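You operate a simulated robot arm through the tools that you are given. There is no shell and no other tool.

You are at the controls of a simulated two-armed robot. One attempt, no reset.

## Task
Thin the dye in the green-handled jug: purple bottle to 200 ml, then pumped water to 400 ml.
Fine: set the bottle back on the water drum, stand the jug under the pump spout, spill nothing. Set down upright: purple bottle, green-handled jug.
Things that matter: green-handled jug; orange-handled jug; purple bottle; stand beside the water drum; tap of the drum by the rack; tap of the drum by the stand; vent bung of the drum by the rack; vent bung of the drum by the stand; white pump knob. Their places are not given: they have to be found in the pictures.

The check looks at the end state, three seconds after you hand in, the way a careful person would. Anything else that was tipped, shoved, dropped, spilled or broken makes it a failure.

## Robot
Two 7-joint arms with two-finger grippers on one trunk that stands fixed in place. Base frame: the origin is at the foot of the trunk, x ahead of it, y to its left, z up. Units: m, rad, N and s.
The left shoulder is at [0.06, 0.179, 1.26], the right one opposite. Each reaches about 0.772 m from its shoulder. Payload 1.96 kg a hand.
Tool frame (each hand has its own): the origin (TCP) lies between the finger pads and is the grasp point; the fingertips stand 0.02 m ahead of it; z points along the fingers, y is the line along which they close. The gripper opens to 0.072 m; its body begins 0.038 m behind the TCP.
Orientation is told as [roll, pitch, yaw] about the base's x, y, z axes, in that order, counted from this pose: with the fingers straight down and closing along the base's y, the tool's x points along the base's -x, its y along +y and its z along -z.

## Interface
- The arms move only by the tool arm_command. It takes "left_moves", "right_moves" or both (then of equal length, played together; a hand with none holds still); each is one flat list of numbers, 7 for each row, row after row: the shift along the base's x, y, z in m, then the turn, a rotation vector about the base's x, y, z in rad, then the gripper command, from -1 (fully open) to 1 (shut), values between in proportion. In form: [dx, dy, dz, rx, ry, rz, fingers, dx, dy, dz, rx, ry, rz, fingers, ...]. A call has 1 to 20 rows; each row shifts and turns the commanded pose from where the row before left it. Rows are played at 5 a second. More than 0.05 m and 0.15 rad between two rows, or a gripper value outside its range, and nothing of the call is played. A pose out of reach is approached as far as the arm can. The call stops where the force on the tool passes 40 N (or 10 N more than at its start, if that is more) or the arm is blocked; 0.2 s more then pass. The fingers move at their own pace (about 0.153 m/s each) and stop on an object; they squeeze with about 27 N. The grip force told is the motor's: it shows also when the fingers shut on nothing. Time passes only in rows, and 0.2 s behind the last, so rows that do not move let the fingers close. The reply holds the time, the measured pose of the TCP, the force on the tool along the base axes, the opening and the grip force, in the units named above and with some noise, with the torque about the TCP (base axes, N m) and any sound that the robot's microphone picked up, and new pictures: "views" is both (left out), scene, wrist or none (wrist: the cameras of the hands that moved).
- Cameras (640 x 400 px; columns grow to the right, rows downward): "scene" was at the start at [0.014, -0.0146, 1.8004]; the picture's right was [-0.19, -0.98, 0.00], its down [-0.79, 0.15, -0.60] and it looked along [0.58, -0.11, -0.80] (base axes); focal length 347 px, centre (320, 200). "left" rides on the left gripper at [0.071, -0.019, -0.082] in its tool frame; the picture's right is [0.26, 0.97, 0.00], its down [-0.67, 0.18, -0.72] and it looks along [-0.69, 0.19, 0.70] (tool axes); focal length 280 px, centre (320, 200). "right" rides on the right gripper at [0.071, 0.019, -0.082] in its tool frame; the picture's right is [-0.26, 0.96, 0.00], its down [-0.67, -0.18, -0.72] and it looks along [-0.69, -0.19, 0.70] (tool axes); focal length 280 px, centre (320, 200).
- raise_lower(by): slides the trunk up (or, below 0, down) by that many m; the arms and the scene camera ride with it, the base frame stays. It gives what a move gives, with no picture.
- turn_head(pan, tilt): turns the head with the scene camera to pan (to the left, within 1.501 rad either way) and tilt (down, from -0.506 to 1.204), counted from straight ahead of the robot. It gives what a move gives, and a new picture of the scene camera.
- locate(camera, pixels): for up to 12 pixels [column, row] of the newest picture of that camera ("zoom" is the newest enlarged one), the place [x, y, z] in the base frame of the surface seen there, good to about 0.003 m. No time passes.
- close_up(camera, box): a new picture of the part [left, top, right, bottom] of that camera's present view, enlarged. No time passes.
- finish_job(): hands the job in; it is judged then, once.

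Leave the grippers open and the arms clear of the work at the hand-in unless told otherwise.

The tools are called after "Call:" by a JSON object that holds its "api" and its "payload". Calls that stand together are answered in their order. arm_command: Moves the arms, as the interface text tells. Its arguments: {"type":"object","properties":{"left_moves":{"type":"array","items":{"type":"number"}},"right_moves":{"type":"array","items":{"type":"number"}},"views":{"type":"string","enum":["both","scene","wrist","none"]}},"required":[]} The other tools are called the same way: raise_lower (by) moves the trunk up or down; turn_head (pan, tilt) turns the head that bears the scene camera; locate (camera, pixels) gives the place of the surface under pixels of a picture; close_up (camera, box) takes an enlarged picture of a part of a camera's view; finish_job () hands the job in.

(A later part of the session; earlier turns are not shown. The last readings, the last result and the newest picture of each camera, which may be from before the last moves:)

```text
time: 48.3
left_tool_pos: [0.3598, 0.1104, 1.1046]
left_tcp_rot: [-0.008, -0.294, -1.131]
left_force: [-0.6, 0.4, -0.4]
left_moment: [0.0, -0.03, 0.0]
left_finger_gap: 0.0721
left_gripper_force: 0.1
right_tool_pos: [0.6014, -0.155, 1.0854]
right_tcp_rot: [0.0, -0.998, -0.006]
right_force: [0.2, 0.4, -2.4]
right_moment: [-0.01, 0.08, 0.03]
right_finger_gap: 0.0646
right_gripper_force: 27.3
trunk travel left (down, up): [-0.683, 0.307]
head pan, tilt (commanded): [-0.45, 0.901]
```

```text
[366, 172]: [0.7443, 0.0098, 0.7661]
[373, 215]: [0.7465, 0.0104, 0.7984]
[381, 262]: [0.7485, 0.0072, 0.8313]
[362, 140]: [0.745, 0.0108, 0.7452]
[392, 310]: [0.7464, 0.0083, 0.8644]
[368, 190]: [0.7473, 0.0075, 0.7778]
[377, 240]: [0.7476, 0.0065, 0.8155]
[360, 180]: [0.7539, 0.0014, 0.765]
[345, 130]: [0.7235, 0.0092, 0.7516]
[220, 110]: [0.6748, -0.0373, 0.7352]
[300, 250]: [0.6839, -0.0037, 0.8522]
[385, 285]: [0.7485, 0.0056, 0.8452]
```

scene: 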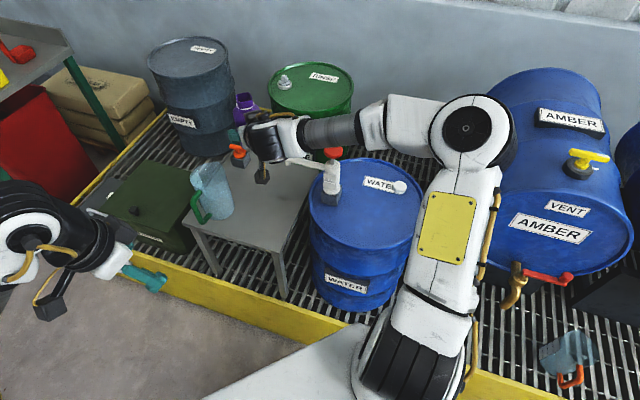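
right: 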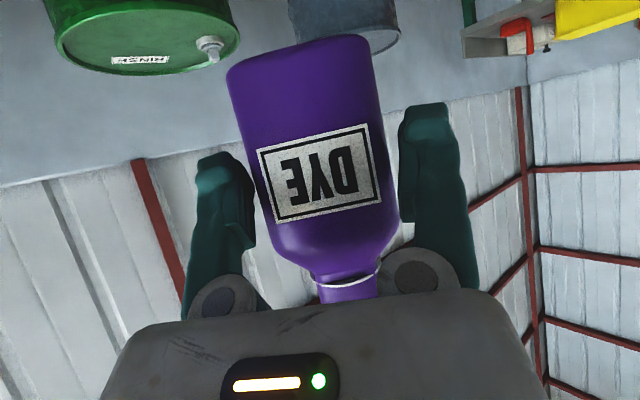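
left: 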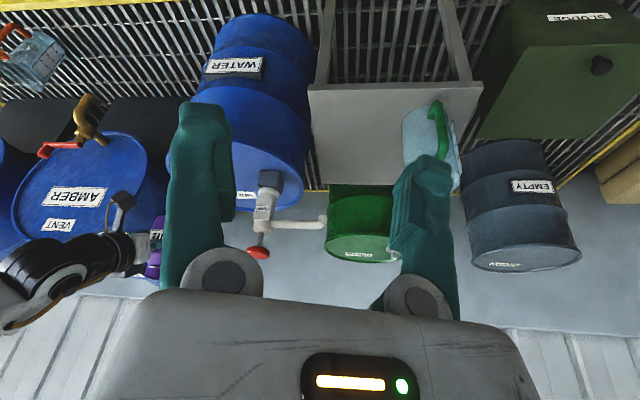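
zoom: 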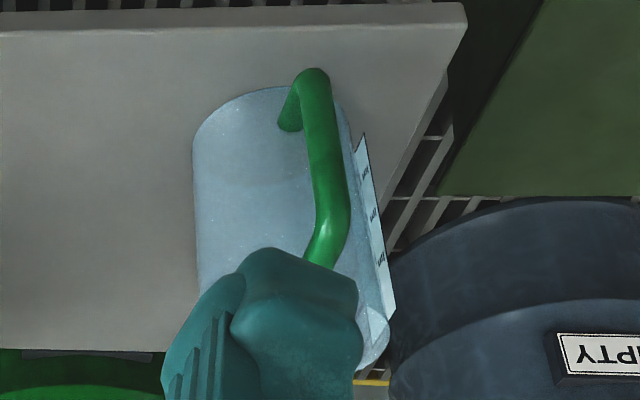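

The label marks sit at z≈0.766 (200), 0.798 (400) and 0.831 (600), so about 6 ml per mm. I'll move the left hand's camera lower and further left for a clearer side view of the level.

Call:
{"api": "arm_command", "payload": {"left_moves": [0.018, 0.022, -0.022, -0.0362, -0.0168, 0, -1, 0.018, 0.022, -0.025, -0.0362, -0.0168, 0, -1, 0.018, 0.022, -0.025, -0.0362, -0.0168, 0, -1, 0.018, 0.022, -0.025, -0.0362, -0.0168, 0, -1, 0.018, 0.022, -0.025, -0.0362, -0.0168, 0, -1, 0.018, 0.01, -0.01, 0, 0, 0, -1], "views": "wrist"}}

```text
time: 49.7
left_tool_pos: [0.3695, 0.0836, 1.0798]
left_tcp_rot: [-0.014, -0.361, -1.129]
left_force: [1.1, 0.6, -0.5]
left_moment: [-0.01, 0.0, 0.03]
left_finger_gap: 0.0722
left_gripper_force: 0.1
left hand out of reach, approached as far as the arm can: row 1, 2, 3, 4, 5, 6
right_tool_pos: [0.5993, -0.1552, 1.0852]
right_tcp_rot: [0.001, -1.0, -0.01]
right_force: [-0.1, -0.4, -3.0]
right_moment: [0.0, 0.08, -0.01]
right_finger_gap: 0.0645
right_gripper_force: 27.2
trunk travel left (down, up): [-0.683, 0.307]
head pan, tilt (commanded): [-0.45, 0.901]
```

left: 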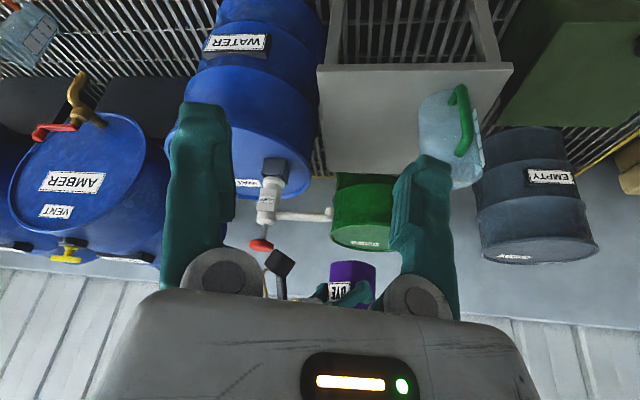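

The left arm is limited with that inward yaw. I'll turn it back to about -0.5 rad of yaw while moving out, which should free it.

Call:
{"api": "arm_command", "payload": {"left_moves": [0, 0, 0, 0, 0, 0.12, -1, 0, 0, 0, 0, 0, 0.12, -1, 0.01, 0.015, -0.01, 0, 0, 0.12, -1, 0.02, 0.02, -0.015, 0, 0, 0.12, -1, 0.025, 0.025, -0.02, 0, 0, 0.12, -1, 0.025, 0.025, -0.02, 0, 0, 0, -1], "views": "wrist"}}

```text
time: 51.1
left_tool_pos: [0.4458, 0.1668, 1.014]
left_tcp_rot: [-0.014, -0.359, -0.528]
left_force: [0.9, 0.2, -0.4]
left_moment: [0.01, 0.0, -0.02]
left_finger_gap: 0.0721
left_gripper_force: 0.1
right_tool_pos: [0.6014, -0.1546, 1.0842]
right_tcp_rot: [0.0, -0.999, -0.009]
right_force: [-0.7, -0.5, -2.2]
right_moment: [0.03, 0.08, -0.01]
right_finger_gap: 0.0642
right_gripper_force: 26.9
trunk travel left (down, up): [-0.683, 0.307]
head pan, tilt (commanded): [-0.45, 0.901]
```

left: 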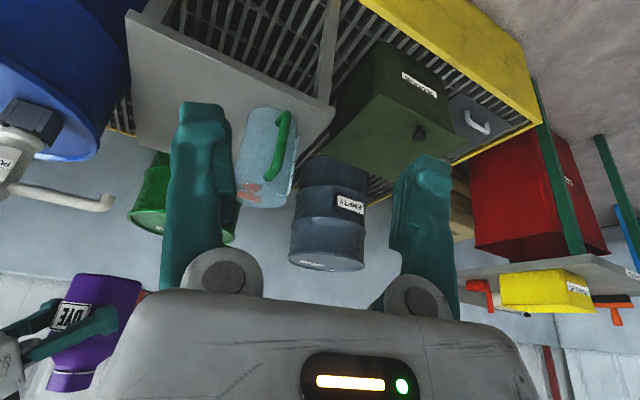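

Now the left camera sees the jug at (268, 155) between the fingers and the bottle at lower left. I'll shift it further left and lower to see more of the scale side.

Call:
{"api": "arm_command", "payload": {"left_moves": [0.015, 0.03, -0.02, 0, 0, 0, -1, 0.02, 0.03, -0.02, 0, 0, 0, -1, 0.02, 0.03, -0.02, 0, 0, 0, -1, 0, 0, 0, 0, 0, -0.1, -1], "views": "wrist"}}

Call:
{"api": "close_up", "payload": {"camera": "left", "box": [220, 80, 380, 220]}}

```text
time: 52.1
left_tool_pos: [0.4839, 0.2278, 0.9749]
left_tcp_rot: [-0.014, -0.359, -0.529]
left_force: [-0.8, -0.3, 0.0]
left_moment: [0.04, 0.01, -0.02]
left_finger_gap: 0.0723
left_gripper_force: 0.0
left hand out of reach, approached as far as the arm can: row 3, 4
right_tool_pos: [0.6001, -0.1551, 1.085]
right_tcp_rot: [0.001, -1.001, -0.009]
right_force: [-0.8, -0.6, -3.0]
right_moment: [0.0, 0.07, -0.03]
right_finger_gap: 0.0643
right_gripper_force: 26.8
trunk travel left (down, up): [-0.683, 0.307]
head pan, tilt (commanded): [-0.45, 0.901]
```

left: 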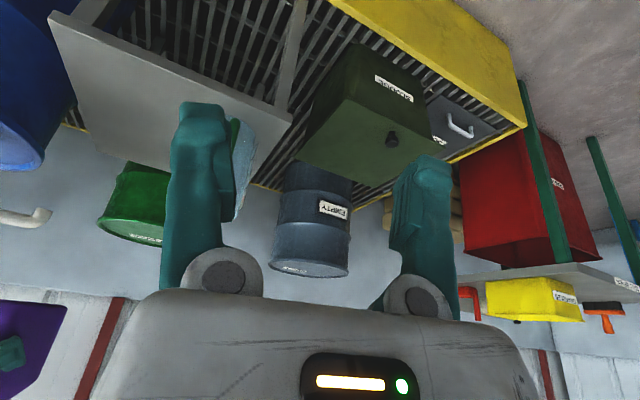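

```text
2.86 times, centred on (300, 150) of left
```

zoom: 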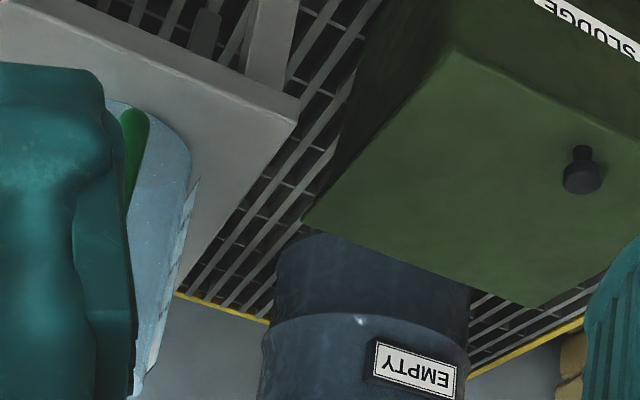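

My own finger now hides the jug. I'll retreat slightly and turn right a little so the jug sits between the fingers.

Call:
{"api": "arm_command", "payload": {"left_moves": [-0.02, -0.015, 0, 0, 0, -0.05, -1, -0.02, -0.015, 0, 0, 0, -0.05, -1, 0, 0, -0.015, 0, 0, 0, -1], "views": "wrist"}}

Call:
{"api": "close_up", "payload": {"camera": "left", "box": [220, 60, 340, 200]}}

```text
time: 52.9
left_tool_pos: [0.4435, 0.1981, 0.9602]
left_tcp_rot: [-0.012, -0.36, -0.627]
left_force: [-0.2, -0.5, -0.1]
left_moment: [0.02, 0.0, -0.03]
left_finger_gap: 0.0721
left_gripper_force: 0.0
right_tool_pos: [0.6006, -0.1541, 1.0852]
right_tcp_rot: [0.0, -1.0, -0.01]
right_force: [-1.1, 1.1, -2.7]
right_moment: [-0.01, 0.06, -0.01]
right_finger_gap: 0.0643
right_gripper_force: 26.9
trunk travel left (down, up): [-0.683, 0.307]
head pan, tilt (commanded): [-0.45, 0.901]
```

left: 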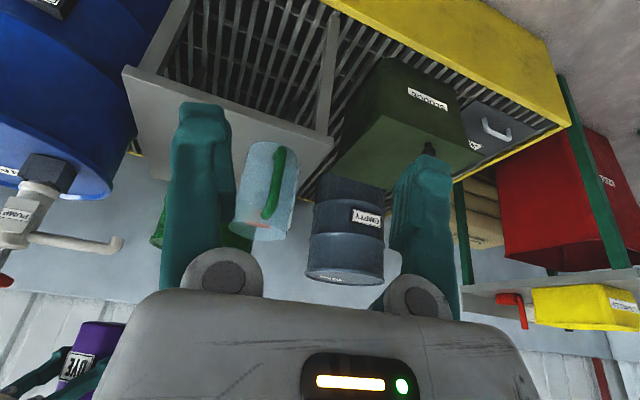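

```text
2.86 times, centred on (280, 130) of left
```

zoom: 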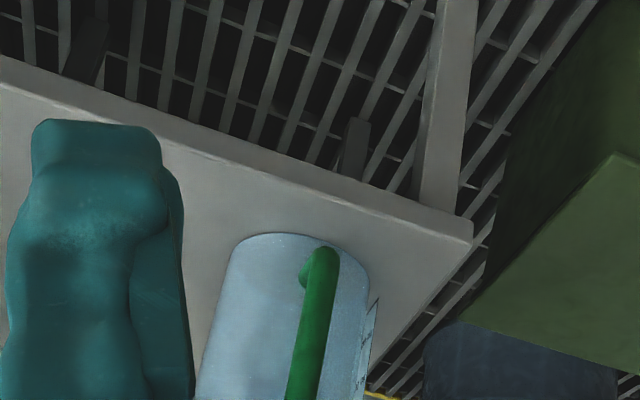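

The jug is visible at (265, 190) between the fingers. I'll zoom on it properly for a baseline view.

Call:
{"api": "close_up", "payload": {"camera": "left", "box": [215, 130, 335, 250]}}

Call:
{"api": "close_up", "payload": {"camera": "scene", "box": [170, 130, 298, 230]}}

```text
3.33 times, centred on (275, 190) of left
```

zoom: 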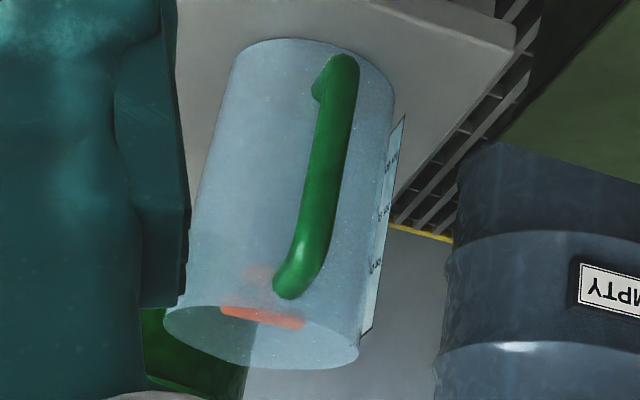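

```text
4.00 times, centred on (234, 180) of scene
```

zoom: 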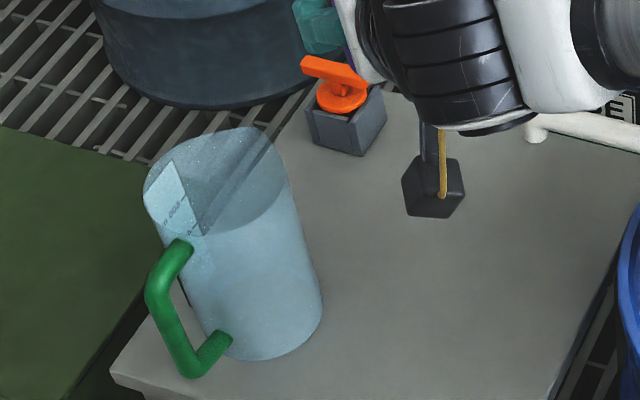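

I have a good baseline: the level will be seen in the left zoom against the label marks. Now I bring the upright bottle beside the jug to (0.7035, -0.117, 1.0). Its bottom stays at z≈0.947, above the rim.

Call:
{"api": "arm_command", "payload": {"right_moves": [0.0258, 0.0095, -0.0213, 0, 0, 0, 1, 0.0258, 0.0095, -0.0213, 0, 0, 0, 1, 0.0258, 0.0095, -0.0213, 0, 0, 0, 1, 0.0258, 0.0095, -0.0213, 0, 0, 0, 1, 0, 0, 0, 0, 0, 0, 1], "views": "both"}}

```text
time: 54.1
left_tool_pos: [0.4429, 0.1974, 0.9609]
left_tcp_rot: [-0.011, -0.36, -0.629]
left_force: [0.1, 0.4, -0.8]
left_moment: [0.02, -0.03, -0.03]
left_finger_gap: 0.0722
left_gripper_force: 0.1
right_tool_pos: [0.7023, -0.118, 0.9996]
right_tcp_rot: [0.0, -1.002, -0.008]
right_force: [0.7, 0.0, -2.5]
right_moment: [0.04, 0.1, 0.01]
right_finger_gap: 0.064
right_gripper_force: 26.6
trunk travel left (down, up): [-0.683, 0.307]
head pan, tilt (commanded): [-0.45, 0.901]
```

scene: 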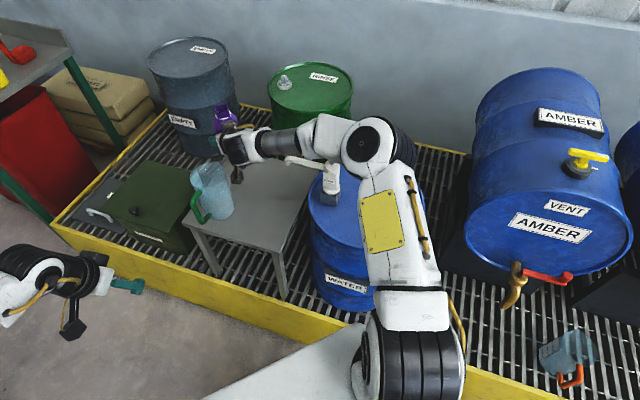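
right: 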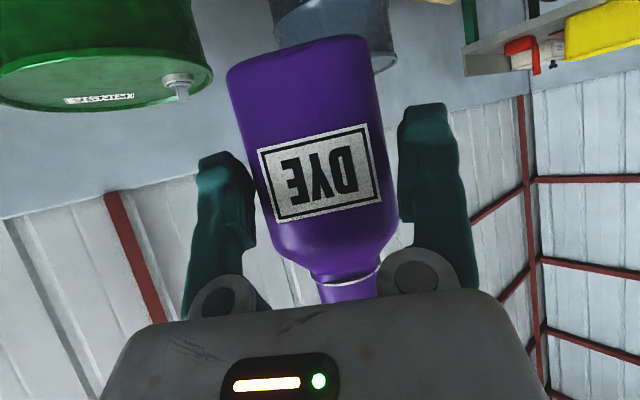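

The bottle is beside the jug, at (225, 118) in the picture. I'll check the mouth's exact place relative to the jug before tilting.

Call:
{"api": "close_up", "payload": {"camera": "scene", "box": [180, 90, 276, 150]}}

Call:
{"api": "locate", "payload": {"camera": "zoom", "pixels": [[290, 100], [260, 130], [310, 125], [350, 100], [345, 130], [300, 150], [240, 170], [360, 170], [290, 200], [400, 200]]}}

```text
6.67 times, centred on (228, 120) of scene
```

zoom: 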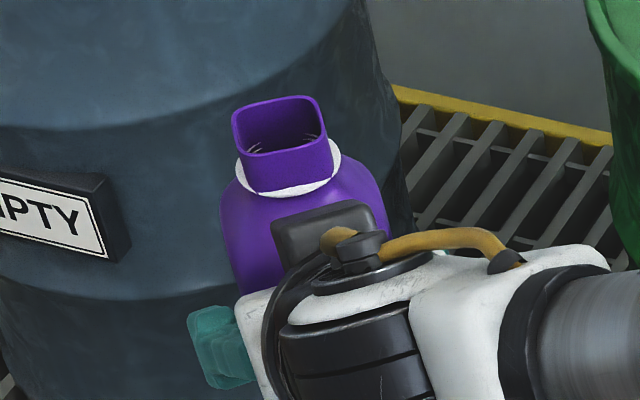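

```text
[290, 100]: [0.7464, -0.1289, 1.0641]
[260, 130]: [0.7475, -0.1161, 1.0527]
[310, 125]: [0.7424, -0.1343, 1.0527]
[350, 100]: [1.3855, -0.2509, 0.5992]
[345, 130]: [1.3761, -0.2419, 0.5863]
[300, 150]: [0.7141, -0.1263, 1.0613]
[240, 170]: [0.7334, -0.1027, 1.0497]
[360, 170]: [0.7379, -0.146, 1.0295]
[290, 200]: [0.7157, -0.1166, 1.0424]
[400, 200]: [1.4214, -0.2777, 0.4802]
```

The mouth centre is at about (0.730, -0.122, 1.064), so its offset from the TCP is (+0.028, -0.003, +0.065). With the bottle filled to about its shoulder, no flow should start before roughly 55° of tilt. I shift back 7 mm and tilt it 40° to the left in steps, then check reach and pose.

Call:
{"api": "arm_command", "payload": {"right_moves": [-0.0035, 0.001, 0, -0.1, 0, 0, 1, -0.0035, 0.001, 0, -0.12, 0, 0, 1, 0, 0, 0, -0.12, 0, 0, 1, 0, 0, 0, -0.12, 0, 0, 1, 0, 0, 0, -0.12, 0, 0, 1, 0, 0, 0, -0.12, 0, 0, 1], "views": "both"}}

```text
time: 55.5
left_tool_pos: [0.4429, 0.1974, 0.9614]
left_tcp_rot: [-0.012, -0.36, -0.629]
left_force: [-0.1, 0.1, -0.5]
left_moment: [-0.05, 0.02, 0.01]
left_finger_gap: 0.0716
left_gripper_force: 0.2
right_tool_pos: [0.6949, -0.1131, 1.0002]
right_tcp_rot: [-1.007, -0.702, 0.786]
right_force: [0.8, 0.5, -2.2]
right_moment: [0.0, 0.08, -0.02]
right_finger_gap: 0.0641
right_gripper_force: 26.9
trunk travel left (down, up): [-0.683, 0.307]
head pan, tilt (commanded): [-0.45, 0.901]
```

scene: 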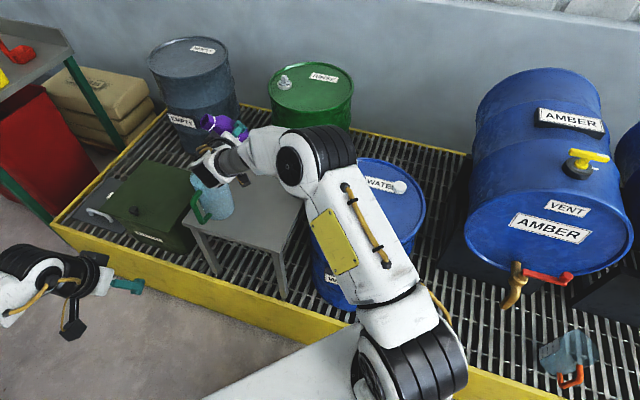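
right: 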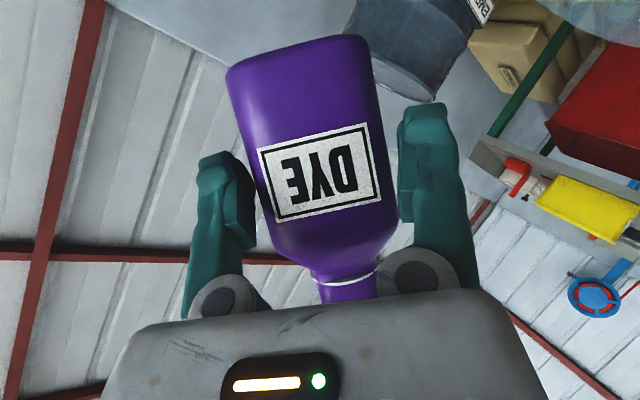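

A tilt of 40° is reached with no limit problem. I'll zoom in from both cameras to verify the mouth is over the jug.

Call:
{"api": "close_up", "payload": {"camera": "scene", "box": [180, 95, 276, 225]}}

Call:
{"api": "close_up", "payload": {"camera": "left", "box": [150, 100, 390, 290]}}

```text
3.08 times, centred on (228, 160) of scene
```

zoom: 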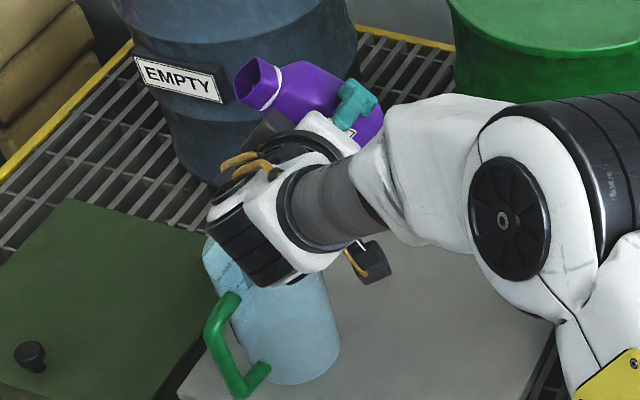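

```text
2.11 times, centred on (270, 195) of left
```

zoom: 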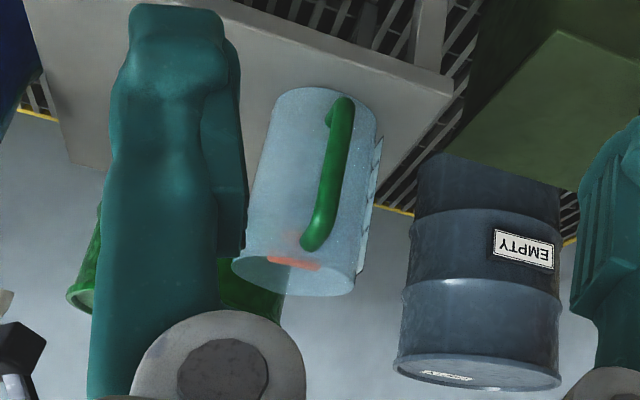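

I'll locate the mouth edges in the scene view.

Call:
{"api": "close_up", "payload": {"camera": "scene", "box": [195, 105, 243, 145]}}

Call:
{"api": "locate", "payload": {"camera": "zoom", "pixels": [[135, 75], [160, 60], [190, 100], [150, 140], [175, 150], [200, 150], [250, 90], [240, 180], [215, 120], [280, 150], [330, 110], [140, 110]]}}

```text
10.00 times, centred on (219, 125) of scene
```

zoom: 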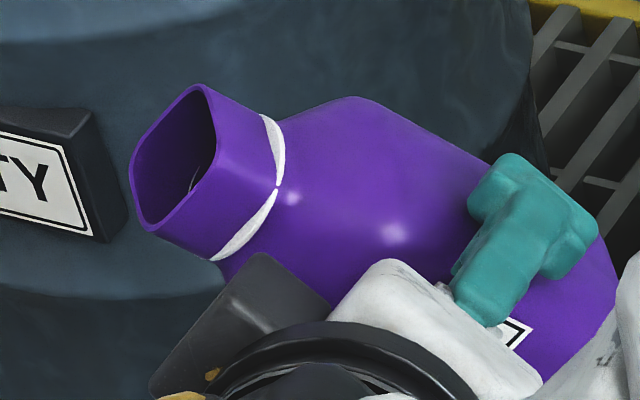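

```text
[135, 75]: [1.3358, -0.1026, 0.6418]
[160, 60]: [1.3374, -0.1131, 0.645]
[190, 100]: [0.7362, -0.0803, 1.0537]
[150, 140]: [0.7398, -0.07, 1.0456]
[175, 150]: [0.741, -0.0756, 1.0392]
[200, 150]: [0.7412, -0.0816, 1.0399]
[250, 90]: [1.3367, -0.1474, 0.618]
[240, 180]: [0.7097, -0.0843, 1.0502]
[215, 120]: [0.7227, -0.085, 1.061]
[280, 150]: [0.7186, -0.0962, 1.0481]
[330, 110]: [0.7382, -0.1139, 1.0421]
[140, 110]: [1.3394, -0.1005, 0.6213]
```

The mouth centre is at about (0.724, -0.073, 1.047), as predicted. Next I tilt to about 52° while lowering 4 cm so the lip comes nearer to the jug opening.

Call:
{"api": "arm_command", "payload": {"right_moves": [0, 0, -0.02, -0.105, 0, 0, 1, 0, 0, -0.02, -0.105, 0, 0, 1, 0, 0, 0, 0, 0, 0, 1], "views": "both"}}

Call:
{"api": "close_up", "payload": {"camera": "scene", "box": [180, 105, 260, 235]}}

```text
time: 56.3
left_tool_pos: [0.4435, 0.1986, 0.9618]
left_tcp_rot: [-0.014, -0.359, -0.627]
left_force: [0.1, -0.8, 0.5]
left_moment: [0.0, 0.01, -0.03]
left_finger_gap: 0.072
left_gripper_force: 0.1
right_tool_pos: [0.6955, -0.1147, 0.9605]
right_tcp_rot: [-1.18, -0.547, 0.889]
right_force: [0.1, 1.0, -3.0]
right_moment: [0.04, 0.09, -0.01]
right_finger_gap: 0.0636
right_gripper_force: 27.1
trunk travel left (down, up): [-0.683, 0.307]
head pan, tilt (commanded): [-0.45, 0.901]
```

scene: 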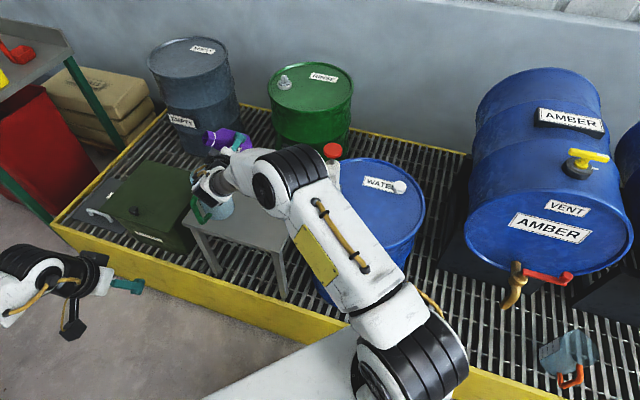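
right: 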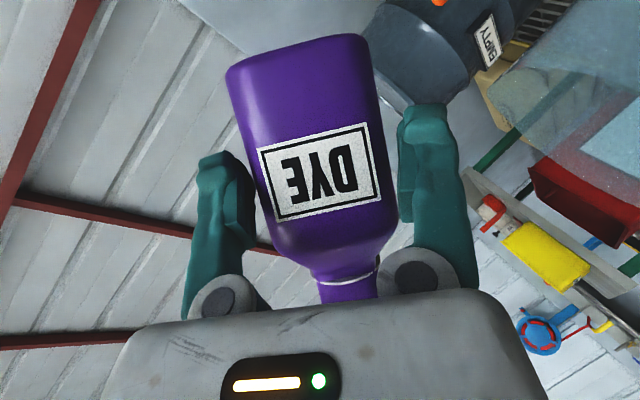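

```text
3.08 times, centred on (220, 170) of scene
```

zoom: 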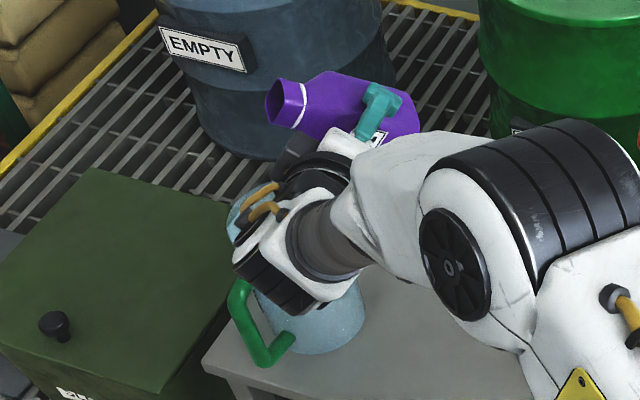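

Everything follows the plan. The jug is partly hidden from the head camera, so the left camera will show the level. I lower 1.5 cm, shift 8 mm right so the lip is well inside the near side, and tilt to about 58°.

Call:
{"api": "arm_command", "payload": {"right_moves": [0, -0.008, -0.015, -0.05, 0, 0, 1, 0, 0, 0, -0.055, 0, 0, 1, 0, 0, 0, 0, 0, 0, 1, 0, 0, 0, 0, 0, 0, 1], "views": "wrist"}}

Call:
{"api": "close_up", "payload": {"camera": "left", "box": [215, 130, 335, 250]}}

Call:
{"api": "close_up", "payload": {"camera": "scene", "box": [190, 110, 254, 220]}}

```text
time: 57.3
left_tool_pos: [0.4429, 0.1995, 0.9609]
left_tcp_rot: [-0.013, -0.361, -0.628]
left_force: [0.4, 0.9, 0.1]
left_moment: [0.03, 0.02, -0.02]
left_finger_gap: 0.0721
left_gripper_force: 0.2
right_tool_pos: [0.6948, -0.1205, 0.9458]
right_tcp_rot: [-1.254, -0.463, 0.923]
right_force: [0.2, -0.2, -2.4]
right_moment: [0.04, 0.08, 0.03]
right_finger_gap: 0.0635
right_gripper_force: 26.8
trunk travel left (down, up): [-0.683, 0.307]
head pan, tilt (commanded): [-0.45, 0.901]
```

right: 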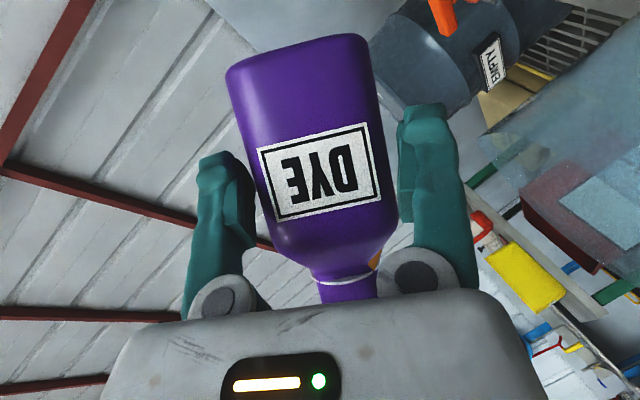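

```text
3.33 times, centred on (275, 190) of left
```

zoom: 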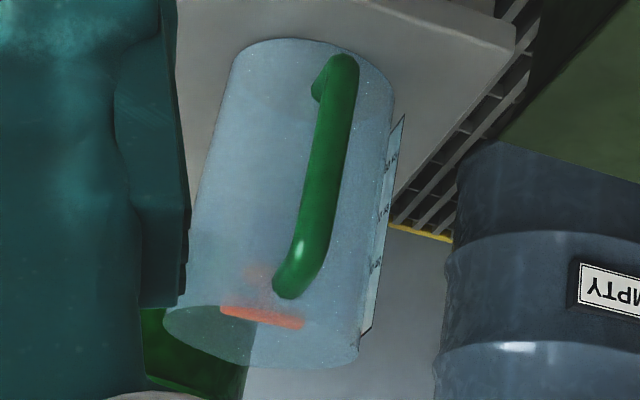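

```text
3.64 times, centred on (222, 165) of scene
```

zoom: 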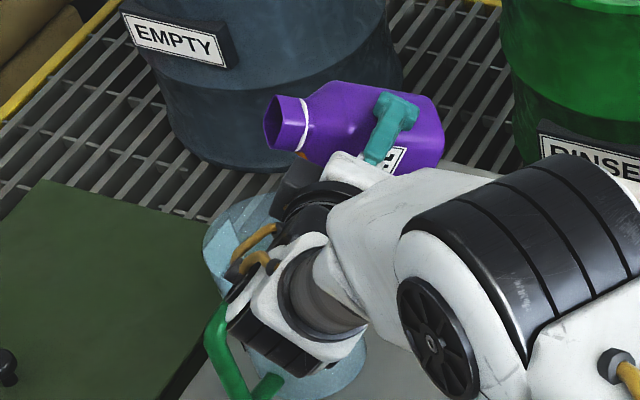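

I notice an orange spot below the bottle neck, at (300,155) in the zoom and (375,258) in the right view. It may be the dye starting to flow, so I'll look closer.

Call:
{"api": "close_up", "payload": {"camera": "scene", "box": [195, 125, 235, 175]}}

Call:
{"api": "close_up", "payload": {"camera": "right", "box": [300, 200, 460, 310]}}

```text
8.00 times, centred on (215, 150) of scene
```

zoom: 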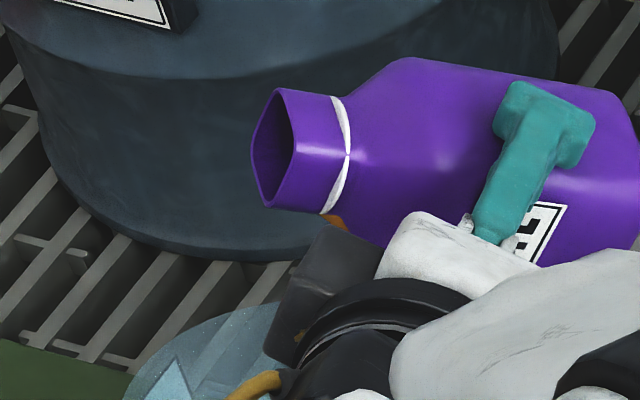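

```text
3.64 times, centred on (380, 255) of right
```

zoom: 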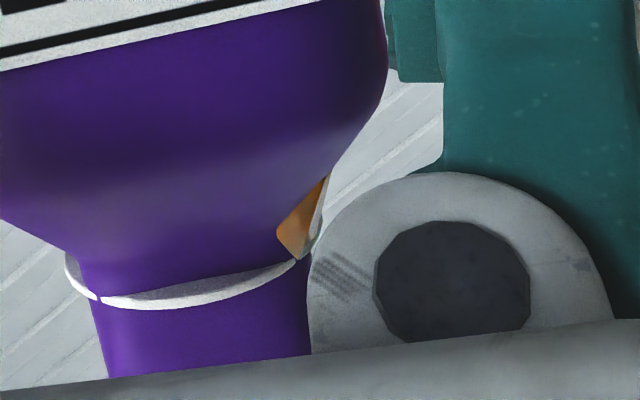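

It's just the liquid's flat surface showing through at the bottle shoulder. The jug is still empty and the mouth dry. I continue tilting in small steps, by 0.09 rad with pauses, and check the jug.

Call:
{"api": "arm_command", "payload": {"right_moves": [0, 0, 0, -0.045, 0, 0, 1, 0, 0, 0, -0.045, 0, 0, 1, 0, 0, 0, 0, 0, 0, 1, 0, 0, 0, 0, 0, 0, 1], "views": "none"}}

Call:
{"api": "close_up", "payload": {"camera": "left", "box": [215, 130, 335, 250]}}

Call:
{"api": "close_up", "payload": {"camera": "scene", "box": [190, 120, 240, 220]}}

```text
time: 58.3
left_tool_pos: [0.4432, 0.1977, 0.9615]
left_tcp_rot: [-0.012, -0.359, -0.628]
left_force: [1.0, -0.2, 0.9]
left_moment: [-0.04, -0.02, 0.03]
left_finger_gap: 0.0722
left_gripper_force: 0.0
right_tool_pos: [0.6949, -0.1225, 0.946]
right_tcp_rot: [-1.313, -0.392, 0.947]
right_force: [0.2, -0.9, -3.3]
right_moment: [0.02, 0.08, 0.0]
right_finger_gap: 0.0635
right_gripper_force: 26.7
trunk travel left (down, up): [-0.683, 0.307]
head pan, tilt (commanded): [-0.45, 0.901]
```

```text
3.33 times, centred on (275, 190) of left
```

zoom: 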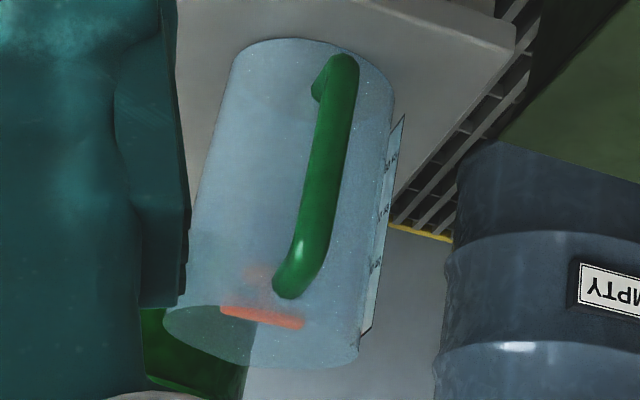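

```text
4.00 times, centred on (215, 170) of scene
```

zoom: 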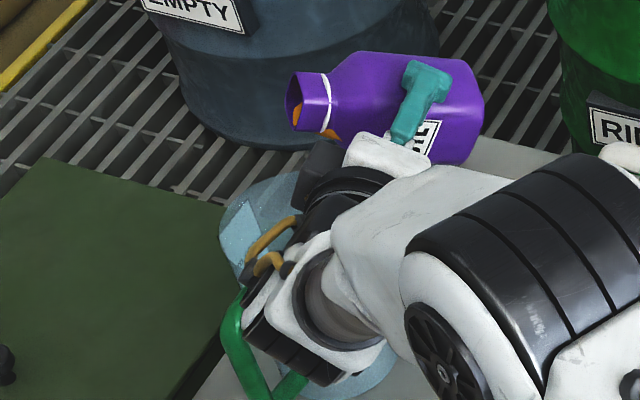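

The dye is now visible right inside the mouth at about (297, 115), so the flow is near. I go on with a 0.035 rad step and watch.

Call:
{"api": "arm_command", "payload": {"right_moves": [0, 0, 0, -0.035, 0, 0, 1, 0, 0, 0, 0, 0, 0, 1, 0, 0, 0, 0, 0, 0, 1], "views": "none"}}

Call:
{"api": "close_up", "payload": {"camera": "left", "box": [215, 130, 335, 250]}}

Call:
{"api": "close_up", "payload": {"camera": "scene", "box": [195, 125, 245, 200]}}

```text
time: 59.1
left_tool_pos: [0.443, 0.1976, 0.961]
left_tcp_rot: [-0.011, -0.359, -0.628]
left_force: [0.3, 0.6, -0.5]
left_moment: [-0.05, 0.01, 0.0]
left_finger_gap: 0.0719
left_gripper_force: 0.0
right_tool_pos: [0.6946, -0.1211, 0.9448]
right_tcp_rot: [-1.333, -0.364, 0.955]
right_force: [0.2, -0.3, -3.4]
right_moment: [-0.02, 0.12, 0.01]
right_finger_gap: 0.0635
right_gripper_force: 27.0
trunk travel left (down, up): [-0.683, 0.307]
head pan, tilt (commanded): [-0.45, 0.901]
```

```text
3.33 times, centred on (275, 190) of left
```

zoom: 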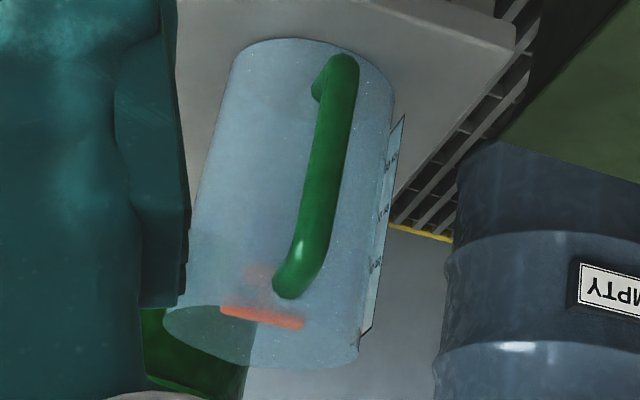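

```text
5.33 times, centred on (220, 162) of scene
```

zoom: 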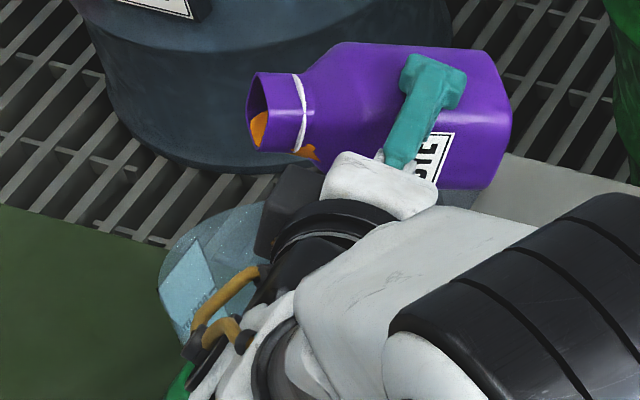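

Tilt is about 65°, with the dye close to the lip. I'll verify the lip's location against the jug's rim.

Call:
{"api": "locate", "payload": {"camera": "zoom", "pixels": [[262, 148], [275, 150], [255, 75], [275, 80], [262, 125], [175, 250], [230, 208], [165, 290], [290, 120], [300, 152]]}}

```text
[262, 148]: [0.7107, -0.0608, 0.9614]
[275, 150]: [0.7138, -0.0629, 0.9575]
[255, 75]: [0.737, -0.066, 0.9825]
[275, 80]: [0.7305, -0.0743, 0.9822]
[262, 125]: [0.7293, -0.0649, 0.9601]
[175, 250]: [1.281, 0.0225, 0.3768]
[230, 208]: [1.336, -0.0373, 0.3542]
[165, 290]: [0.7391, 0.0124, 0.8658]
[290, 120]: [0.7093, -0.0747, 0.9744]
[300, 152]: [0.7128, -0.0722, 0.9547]
```

The lip is at about (0.71–0.735, -0.061, 0.96), well within the jug opening (centre (0.7235, -0.036), inner radius 0.044). I tilt another 0.035 rad.

Call:
{"api": "arm_command", "payload": {"right_moves": [0, 0, 0, -0.035, 0, 0, 1, 0, 0, 0, 0, 0, 0, 1, 0, 0, 0, 0, 0, 0, 1], "views": "none"}}

Call:
{"api": "close_up", "payload": {"camera": "left", "box": [215, 130, 335, 250]}}

Call:
{"api": "close_up", "payload": {"camera": "scene", "box": [195, 125, 245, 200]}}

```text
time: 59.9
left_tool_pos: [0.4433, 0.1974, 0.9607]
left_tcp_rot: [-0.014, -0.36, -0.628]
left_force: [-0.1, -0.3, 0.0]
left_moment: [0.02, -0.01, 0.03]
left_finger_gap: 0.0718
left_gripper_force: 0.0
right_tool_pos: [0.6953, -0.1223, 0.9449]
right_tcp_rot: [-1.355, -0.336, 0.964]
right_force: [0.7, -0.5, -2.7]
right_moment: [0.01, 0.07, 0.02]
right_finger_gap: 0.0633
right_gripper_force: 27.1
trunk travel left (down, up): [-0.683, 0.307]
head pan, tilt (commanded): [-0.45, 0.901]
```

```text
3.33 times, centred on (275, 190) of left
```

zoom: 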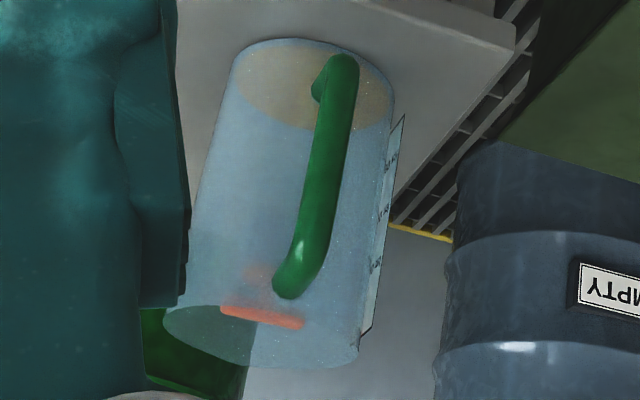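

```text
5.33 times, centred on (220, 162) of scene
```

zoom: 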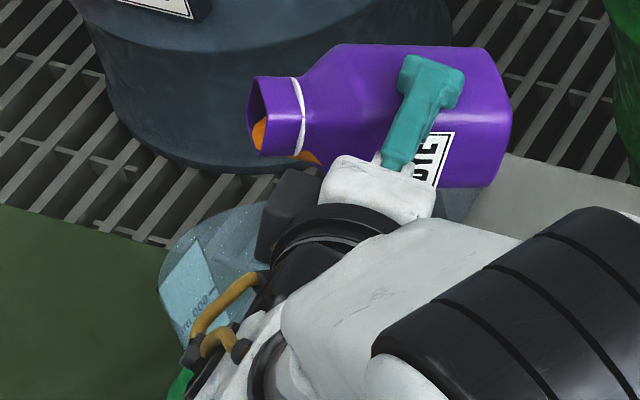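

Dye has started collecting at the jug's bottom, seen as a faint orange layer in the left zoom. I wait one second without tilting to see how the flow behaves.

Call:
{"api": "arm_command", "payload": {"right_moves": [0, 0, 0, 0, 0, 0, 1, 0, 0, 0, 0, 0, 0, 1, 0, 0, 0, 0, 0, 0, 1, 0, 0, 0, 0, 0, 0, 1], "views": "none"}}

Call:
{"api": "close_up", "payload": {"camera": "left", "box": [225, 130, 315, 200]}}

```text
time: 60.9
left_tool_pos: [0.4428, 0.1988, 0.9612]
left_tcp_rot: [-0.013, -0.36, -0.629]
left_force: [0.3, 0.2, -0.9]
left_moment: [0.0, -0.02, 0.01]
left_finger_gap: 0.0721
left_gripper_force: 0.0
right_tool_pos: [0.6961, -0.1217, 0.9451]
right_tcp_rot: [-1.357, -0.335, 0.963]
right_force: [0.4, -1.0, -3.3]
right_moment: [0.05, 0.05, 0.01]
right_finger_gap: 0.0635
right_gripper_force: 27.1
trunk travel left (down, up): [-0.683, 0.307]
head pan, tilt (commanded): [-0.45, 0.901]
```

```text
5.71 times, centred on (270, 165) of left
```

zoom: 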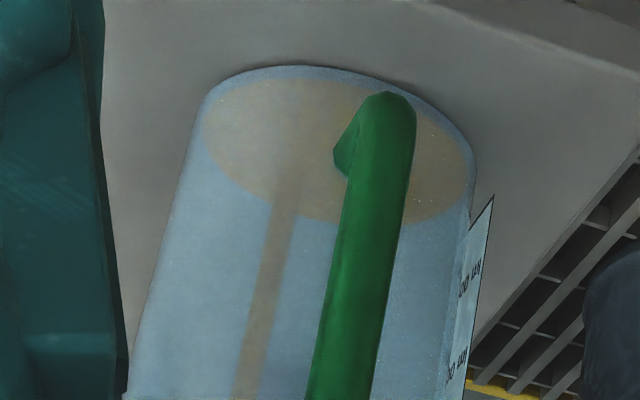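

A thin stream is visible inside the jug at about (265, 300), falling well inside. I'll measure the surface height and the marks in this zoom.

Call:
{"api": "locate", "payload": {"camera": "zoom", "pixels": [[240, 130], [290, 110], [300, 200], [430, 150], [230, 170], [440, 200], [330, 90], [472, 280], [458, 360], [488, 205], [205, 120], [460, 130]]}}

Call:
{"api": "arm_command", "payload": {"right_moves": [0, 0, 0, -0.03, 0, 0, 1, 0, 0, 0, 0, 0, 0, 1, 0, 0, 0, 0, 0, 0, 1, 0, 0, 0, 0, 0, 0, 1], "views": "none"}}

Call:
{"api": "close_up", "payload": {"camera": "left", "box": [225, 130, 315, 200]}}

```text
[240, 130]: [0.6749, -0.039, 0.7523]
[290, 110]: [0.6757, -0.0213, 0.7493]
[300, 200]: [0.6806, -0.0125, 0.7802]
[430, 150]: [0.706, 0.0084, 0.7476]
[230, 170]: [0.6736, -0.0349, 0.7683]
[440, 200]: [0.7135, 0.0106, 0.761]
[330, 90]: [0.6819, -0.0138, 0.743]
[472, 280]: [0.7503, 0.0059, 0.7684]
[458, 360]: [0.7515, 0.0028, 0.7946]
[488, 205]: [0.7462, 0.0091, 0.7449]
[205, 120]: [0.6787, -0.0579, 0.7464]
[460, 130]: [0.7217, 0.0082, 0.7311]
```

```text
time: 61.9
left_tool_pos: [0.4423, 0.1975, 0.9615]
left_tcp_rot: [-0.013, -0.36, -0.628]
left_force: [-0.8, -0.3, 0.1]
left_moment: [0.0, -0.06, -0.01]
left_finger_gap: 0.0718
left_gripper_force: 0.1
right_tool_pos: [0.6946, -0.1216, 0.9453]
right_tcp_rot: [-1.372, -0.31, 0.968]
right_force: [0.1, 0.0, -2.8]
right_moment: [0.04, 0.12, 0.03]
right_finger_gap: 0.0633
right_gripper_force: 27.4
trunk travel left (down, up): [-0.683, 0.307]
head pan, tilt (commanded): [-0.45, 0.901]
```

```text
5.71 times, centred on (270, 165) of left
```

zoom: 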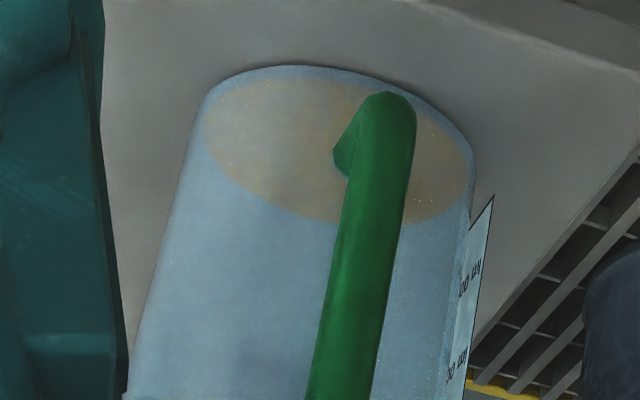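

The layer is still very thin and the stream paused. I continue tilting in 0.05 rad steps, with pauses for draining.

Call:
{"api": "arm_command", "payload": {"right_moves": [0, 0, 0, -0.025, 0, 0, 1, 0, 0, 0, -0.025, 0, 0, 1, 0, 0, 0, 0, 0, 0, 1, 0, 0, 0, 0, 0, 0, 1, 0, 0, 0, 0, 0, 0, 1], "views": "none"}}

Call:
{"api": "close_up", "payload": {"camera": "left", "box": [225, 130, 315, 200]}}

Call:
{"api": "close_up", "payload": {"camera": "scene", "box": [195, 125, 245, 200]}}

```text
time: 63.1
left_tool_pos: [0.4444, 0.1984, 0.9621]
left_tcp_rot: [-0.014, -0.361, -0.628]
left_force: [-0.1, 0.6, 0.5]
left_moment: [-0.01, 0.02, -0.01]
left_finger_gap: 0.0722
left_gripper_force: 0.1
right_tool_pos: [0.6946, -0.1227, 0.9448]
right_tcp_rot: [-1.404, -0.268, 0.979]
right_force: [0.6, 0.7, -1.9]
right_moment: [0.02, 0.06, 0.0]
right_finger_gap: 0.0631
right_gripper_force: 27.2
trunk travel left (down, up): [-0.683, 0.307]
head pan, tilt (commanded): [-0.45, 0.901]
```

```text
5.71 times, centred on (270, 165) of left
```

zoom: 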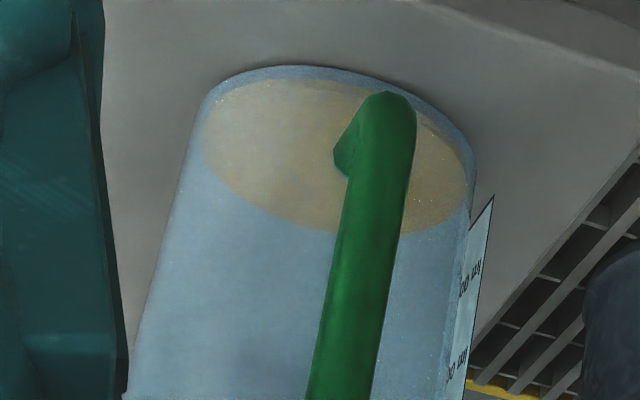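

```text
5.33 times, centred on (220, 162) of scene
```

zoom: 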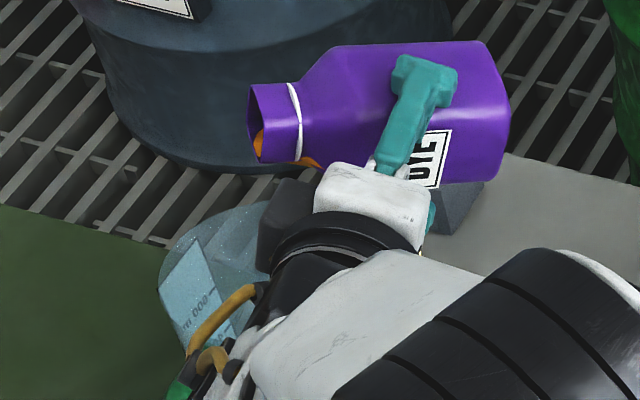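

The layer thickened slightly and the lip stays over the opening. Next step is 0.06 rad with a pause.

Call:
{"api": "arm_command", "payload": {"right_moves": [0, 0, 0, -0.03, 0, 0, 1, 0, 0, 0, -0.03, 0, 0, 1, 0, 0, 0, 0, 0, 0, 1, 0, 0, 0, 0, 0, 0, 1, 0, 0, 0, 0, 0, 0, 1, 0, 0, 0, 0, 0, 0, 1], "views": "none"}}

Call:
{"api": "close_up", "payload": {"camera": "left", "box": [225, 130, 315, 200]}}

Call:
{"api": "close_up", "payload": {"camera": "scene", "box": [195, 125, 245, 200]}}

```text
time: 64.5
left_tool_pos: [0.4427, 0.1992, 0.9613]
left_tcp_rot: [-0.013, -0.36, -0.627]
left_force: [0.8, 1.1, 0.0]
left_moment: [-0.02, 0.03, -0.02]
left_finger_gap: 0.0718
left_gripper_force: 0.1
right_tool_pos: [0.6956, -0.1222, 0.9444]
right_tcp_rot: [-1.438, -0.218, 0.985]
right_force: [-0.3, -0.2, -2.5]
right_moment: [0.02, 0.04, 0.01]
right_finger_gap: 0.0629
right_gripper_force: 27.1
trunk travel left (down, up): [-0.683, 0.307]
head pan, tilt (commanded): [-0.45, 0.901]
```

```text
5.71 times, centred on (270, 165) of left
```

zoom: 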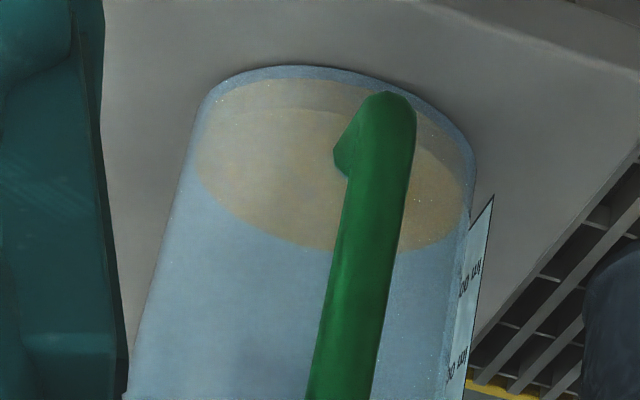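

```text
5.33 times, centred on (220, 162) of scene
```

zoom: 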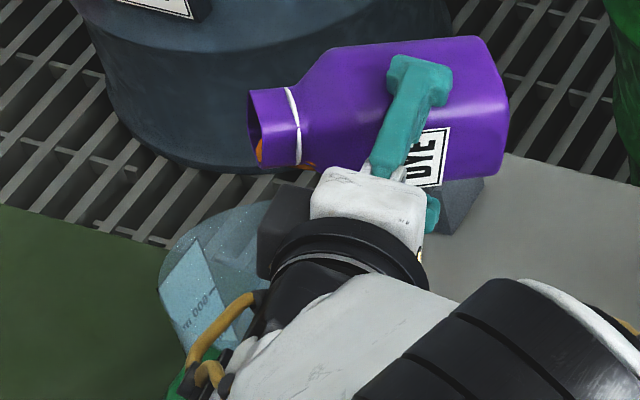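

The level is rising, roughly 50–60 ml by the gap between base and surface lines. I take another 0.06 rad step.

Call:
{"api": "arm_command", "payload": {"right_moves": [0, 0, 0, -0.03, 0, 0, 1, 0, 0, 0, -0.03, 0, 0, 1, 0, 0, 0, 0, 0, 0, 1, 0, 0, 0, 0, 0, 0, 1, 0, 0, 0, 0, 0, 0, 1, 0, 0, 0, 0, 0, 0, 1], "views": "none"}}

Call:
{"api": "close_up", "payload": {"camera": "left", "box": [225, 130, 315, 200]}}

Call:
{"api": "close_up", "payload": {"camera": "scene", "box": [195, 125, 245, 200]}}

```text
time: 65.9
left_tool_pos: [0.4428, 0.1981, 0.9619]
left_tcp_rot: [-0.012, -0.359, -0.628]
left_force: [-0.5, 0.1, -0.1]
left_moment: [-0.03, 0.02, 0.0]
left_finger_gap: 0.0719
left_gripper_force: 0.1
right_tool_pos: [0.6963, -0.1227, 0.9468]
right_tcp_rot: [-1.47, -0.17, 0.991]
right_force: [0.3, 0.0, -1.5]
right_moment: [0.01, 0.04, 0.0]
right_finger_gap: 0.0625
right_gripper_force: 26.9
trunk travel left (down, up): [-0.683, 0.307]
head pan, tilt (commanded): [-0.45, 0.901]
```

```text
5.71 times, centred on (270, 165) of left
```

zoom: 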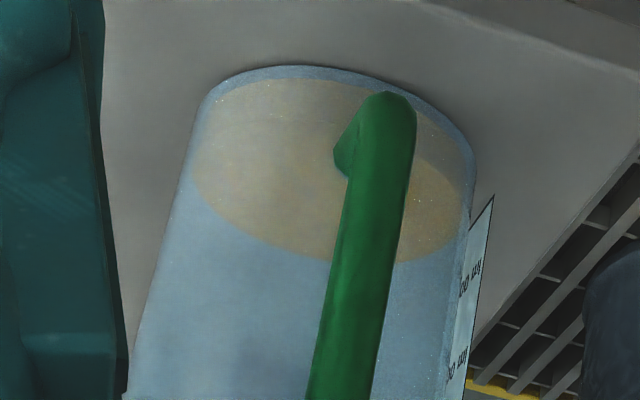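

```text
5.33 times, centred on (220, 162) of scene
```

zoom: 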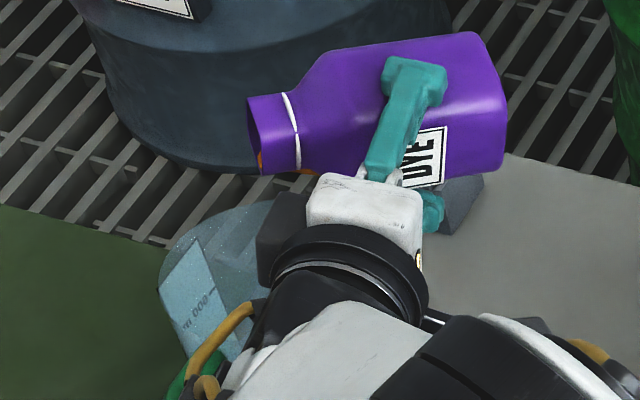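

The level is about 80 ml by my estimate. To calibrate properly, I'll take a tight zoom on the label's marks.

Call:
{"api": "close_up", "payload": {"camera": "left", "box": [280, 150, 316, 174]}}

Call:
{"api": "close_up", "payload": {"camera": "left", "box": [275, 170, 311, 194]}}

```text
16.00 times, centred on (298, 162) of left
```

zoom: 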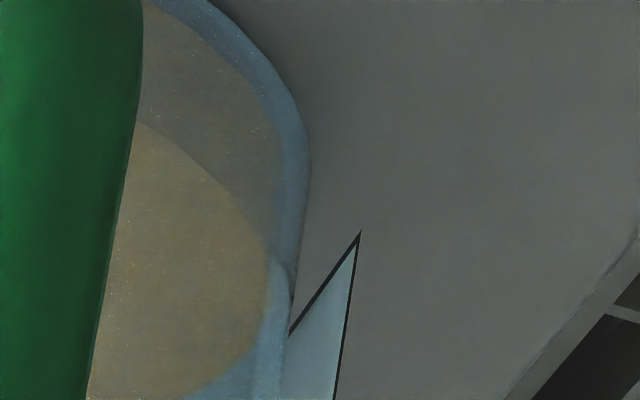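

```text
16.00 times, centred on (293, 182) of left
```

zoom: 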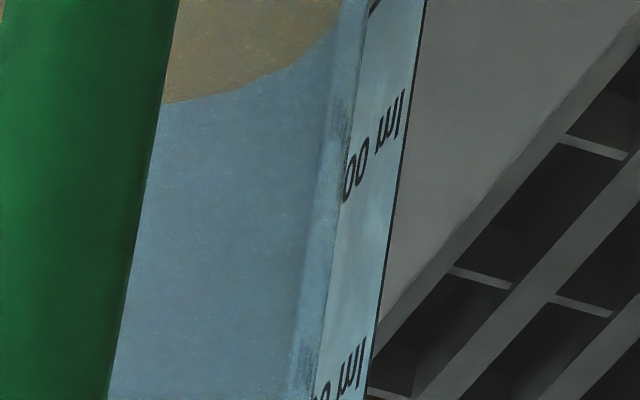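

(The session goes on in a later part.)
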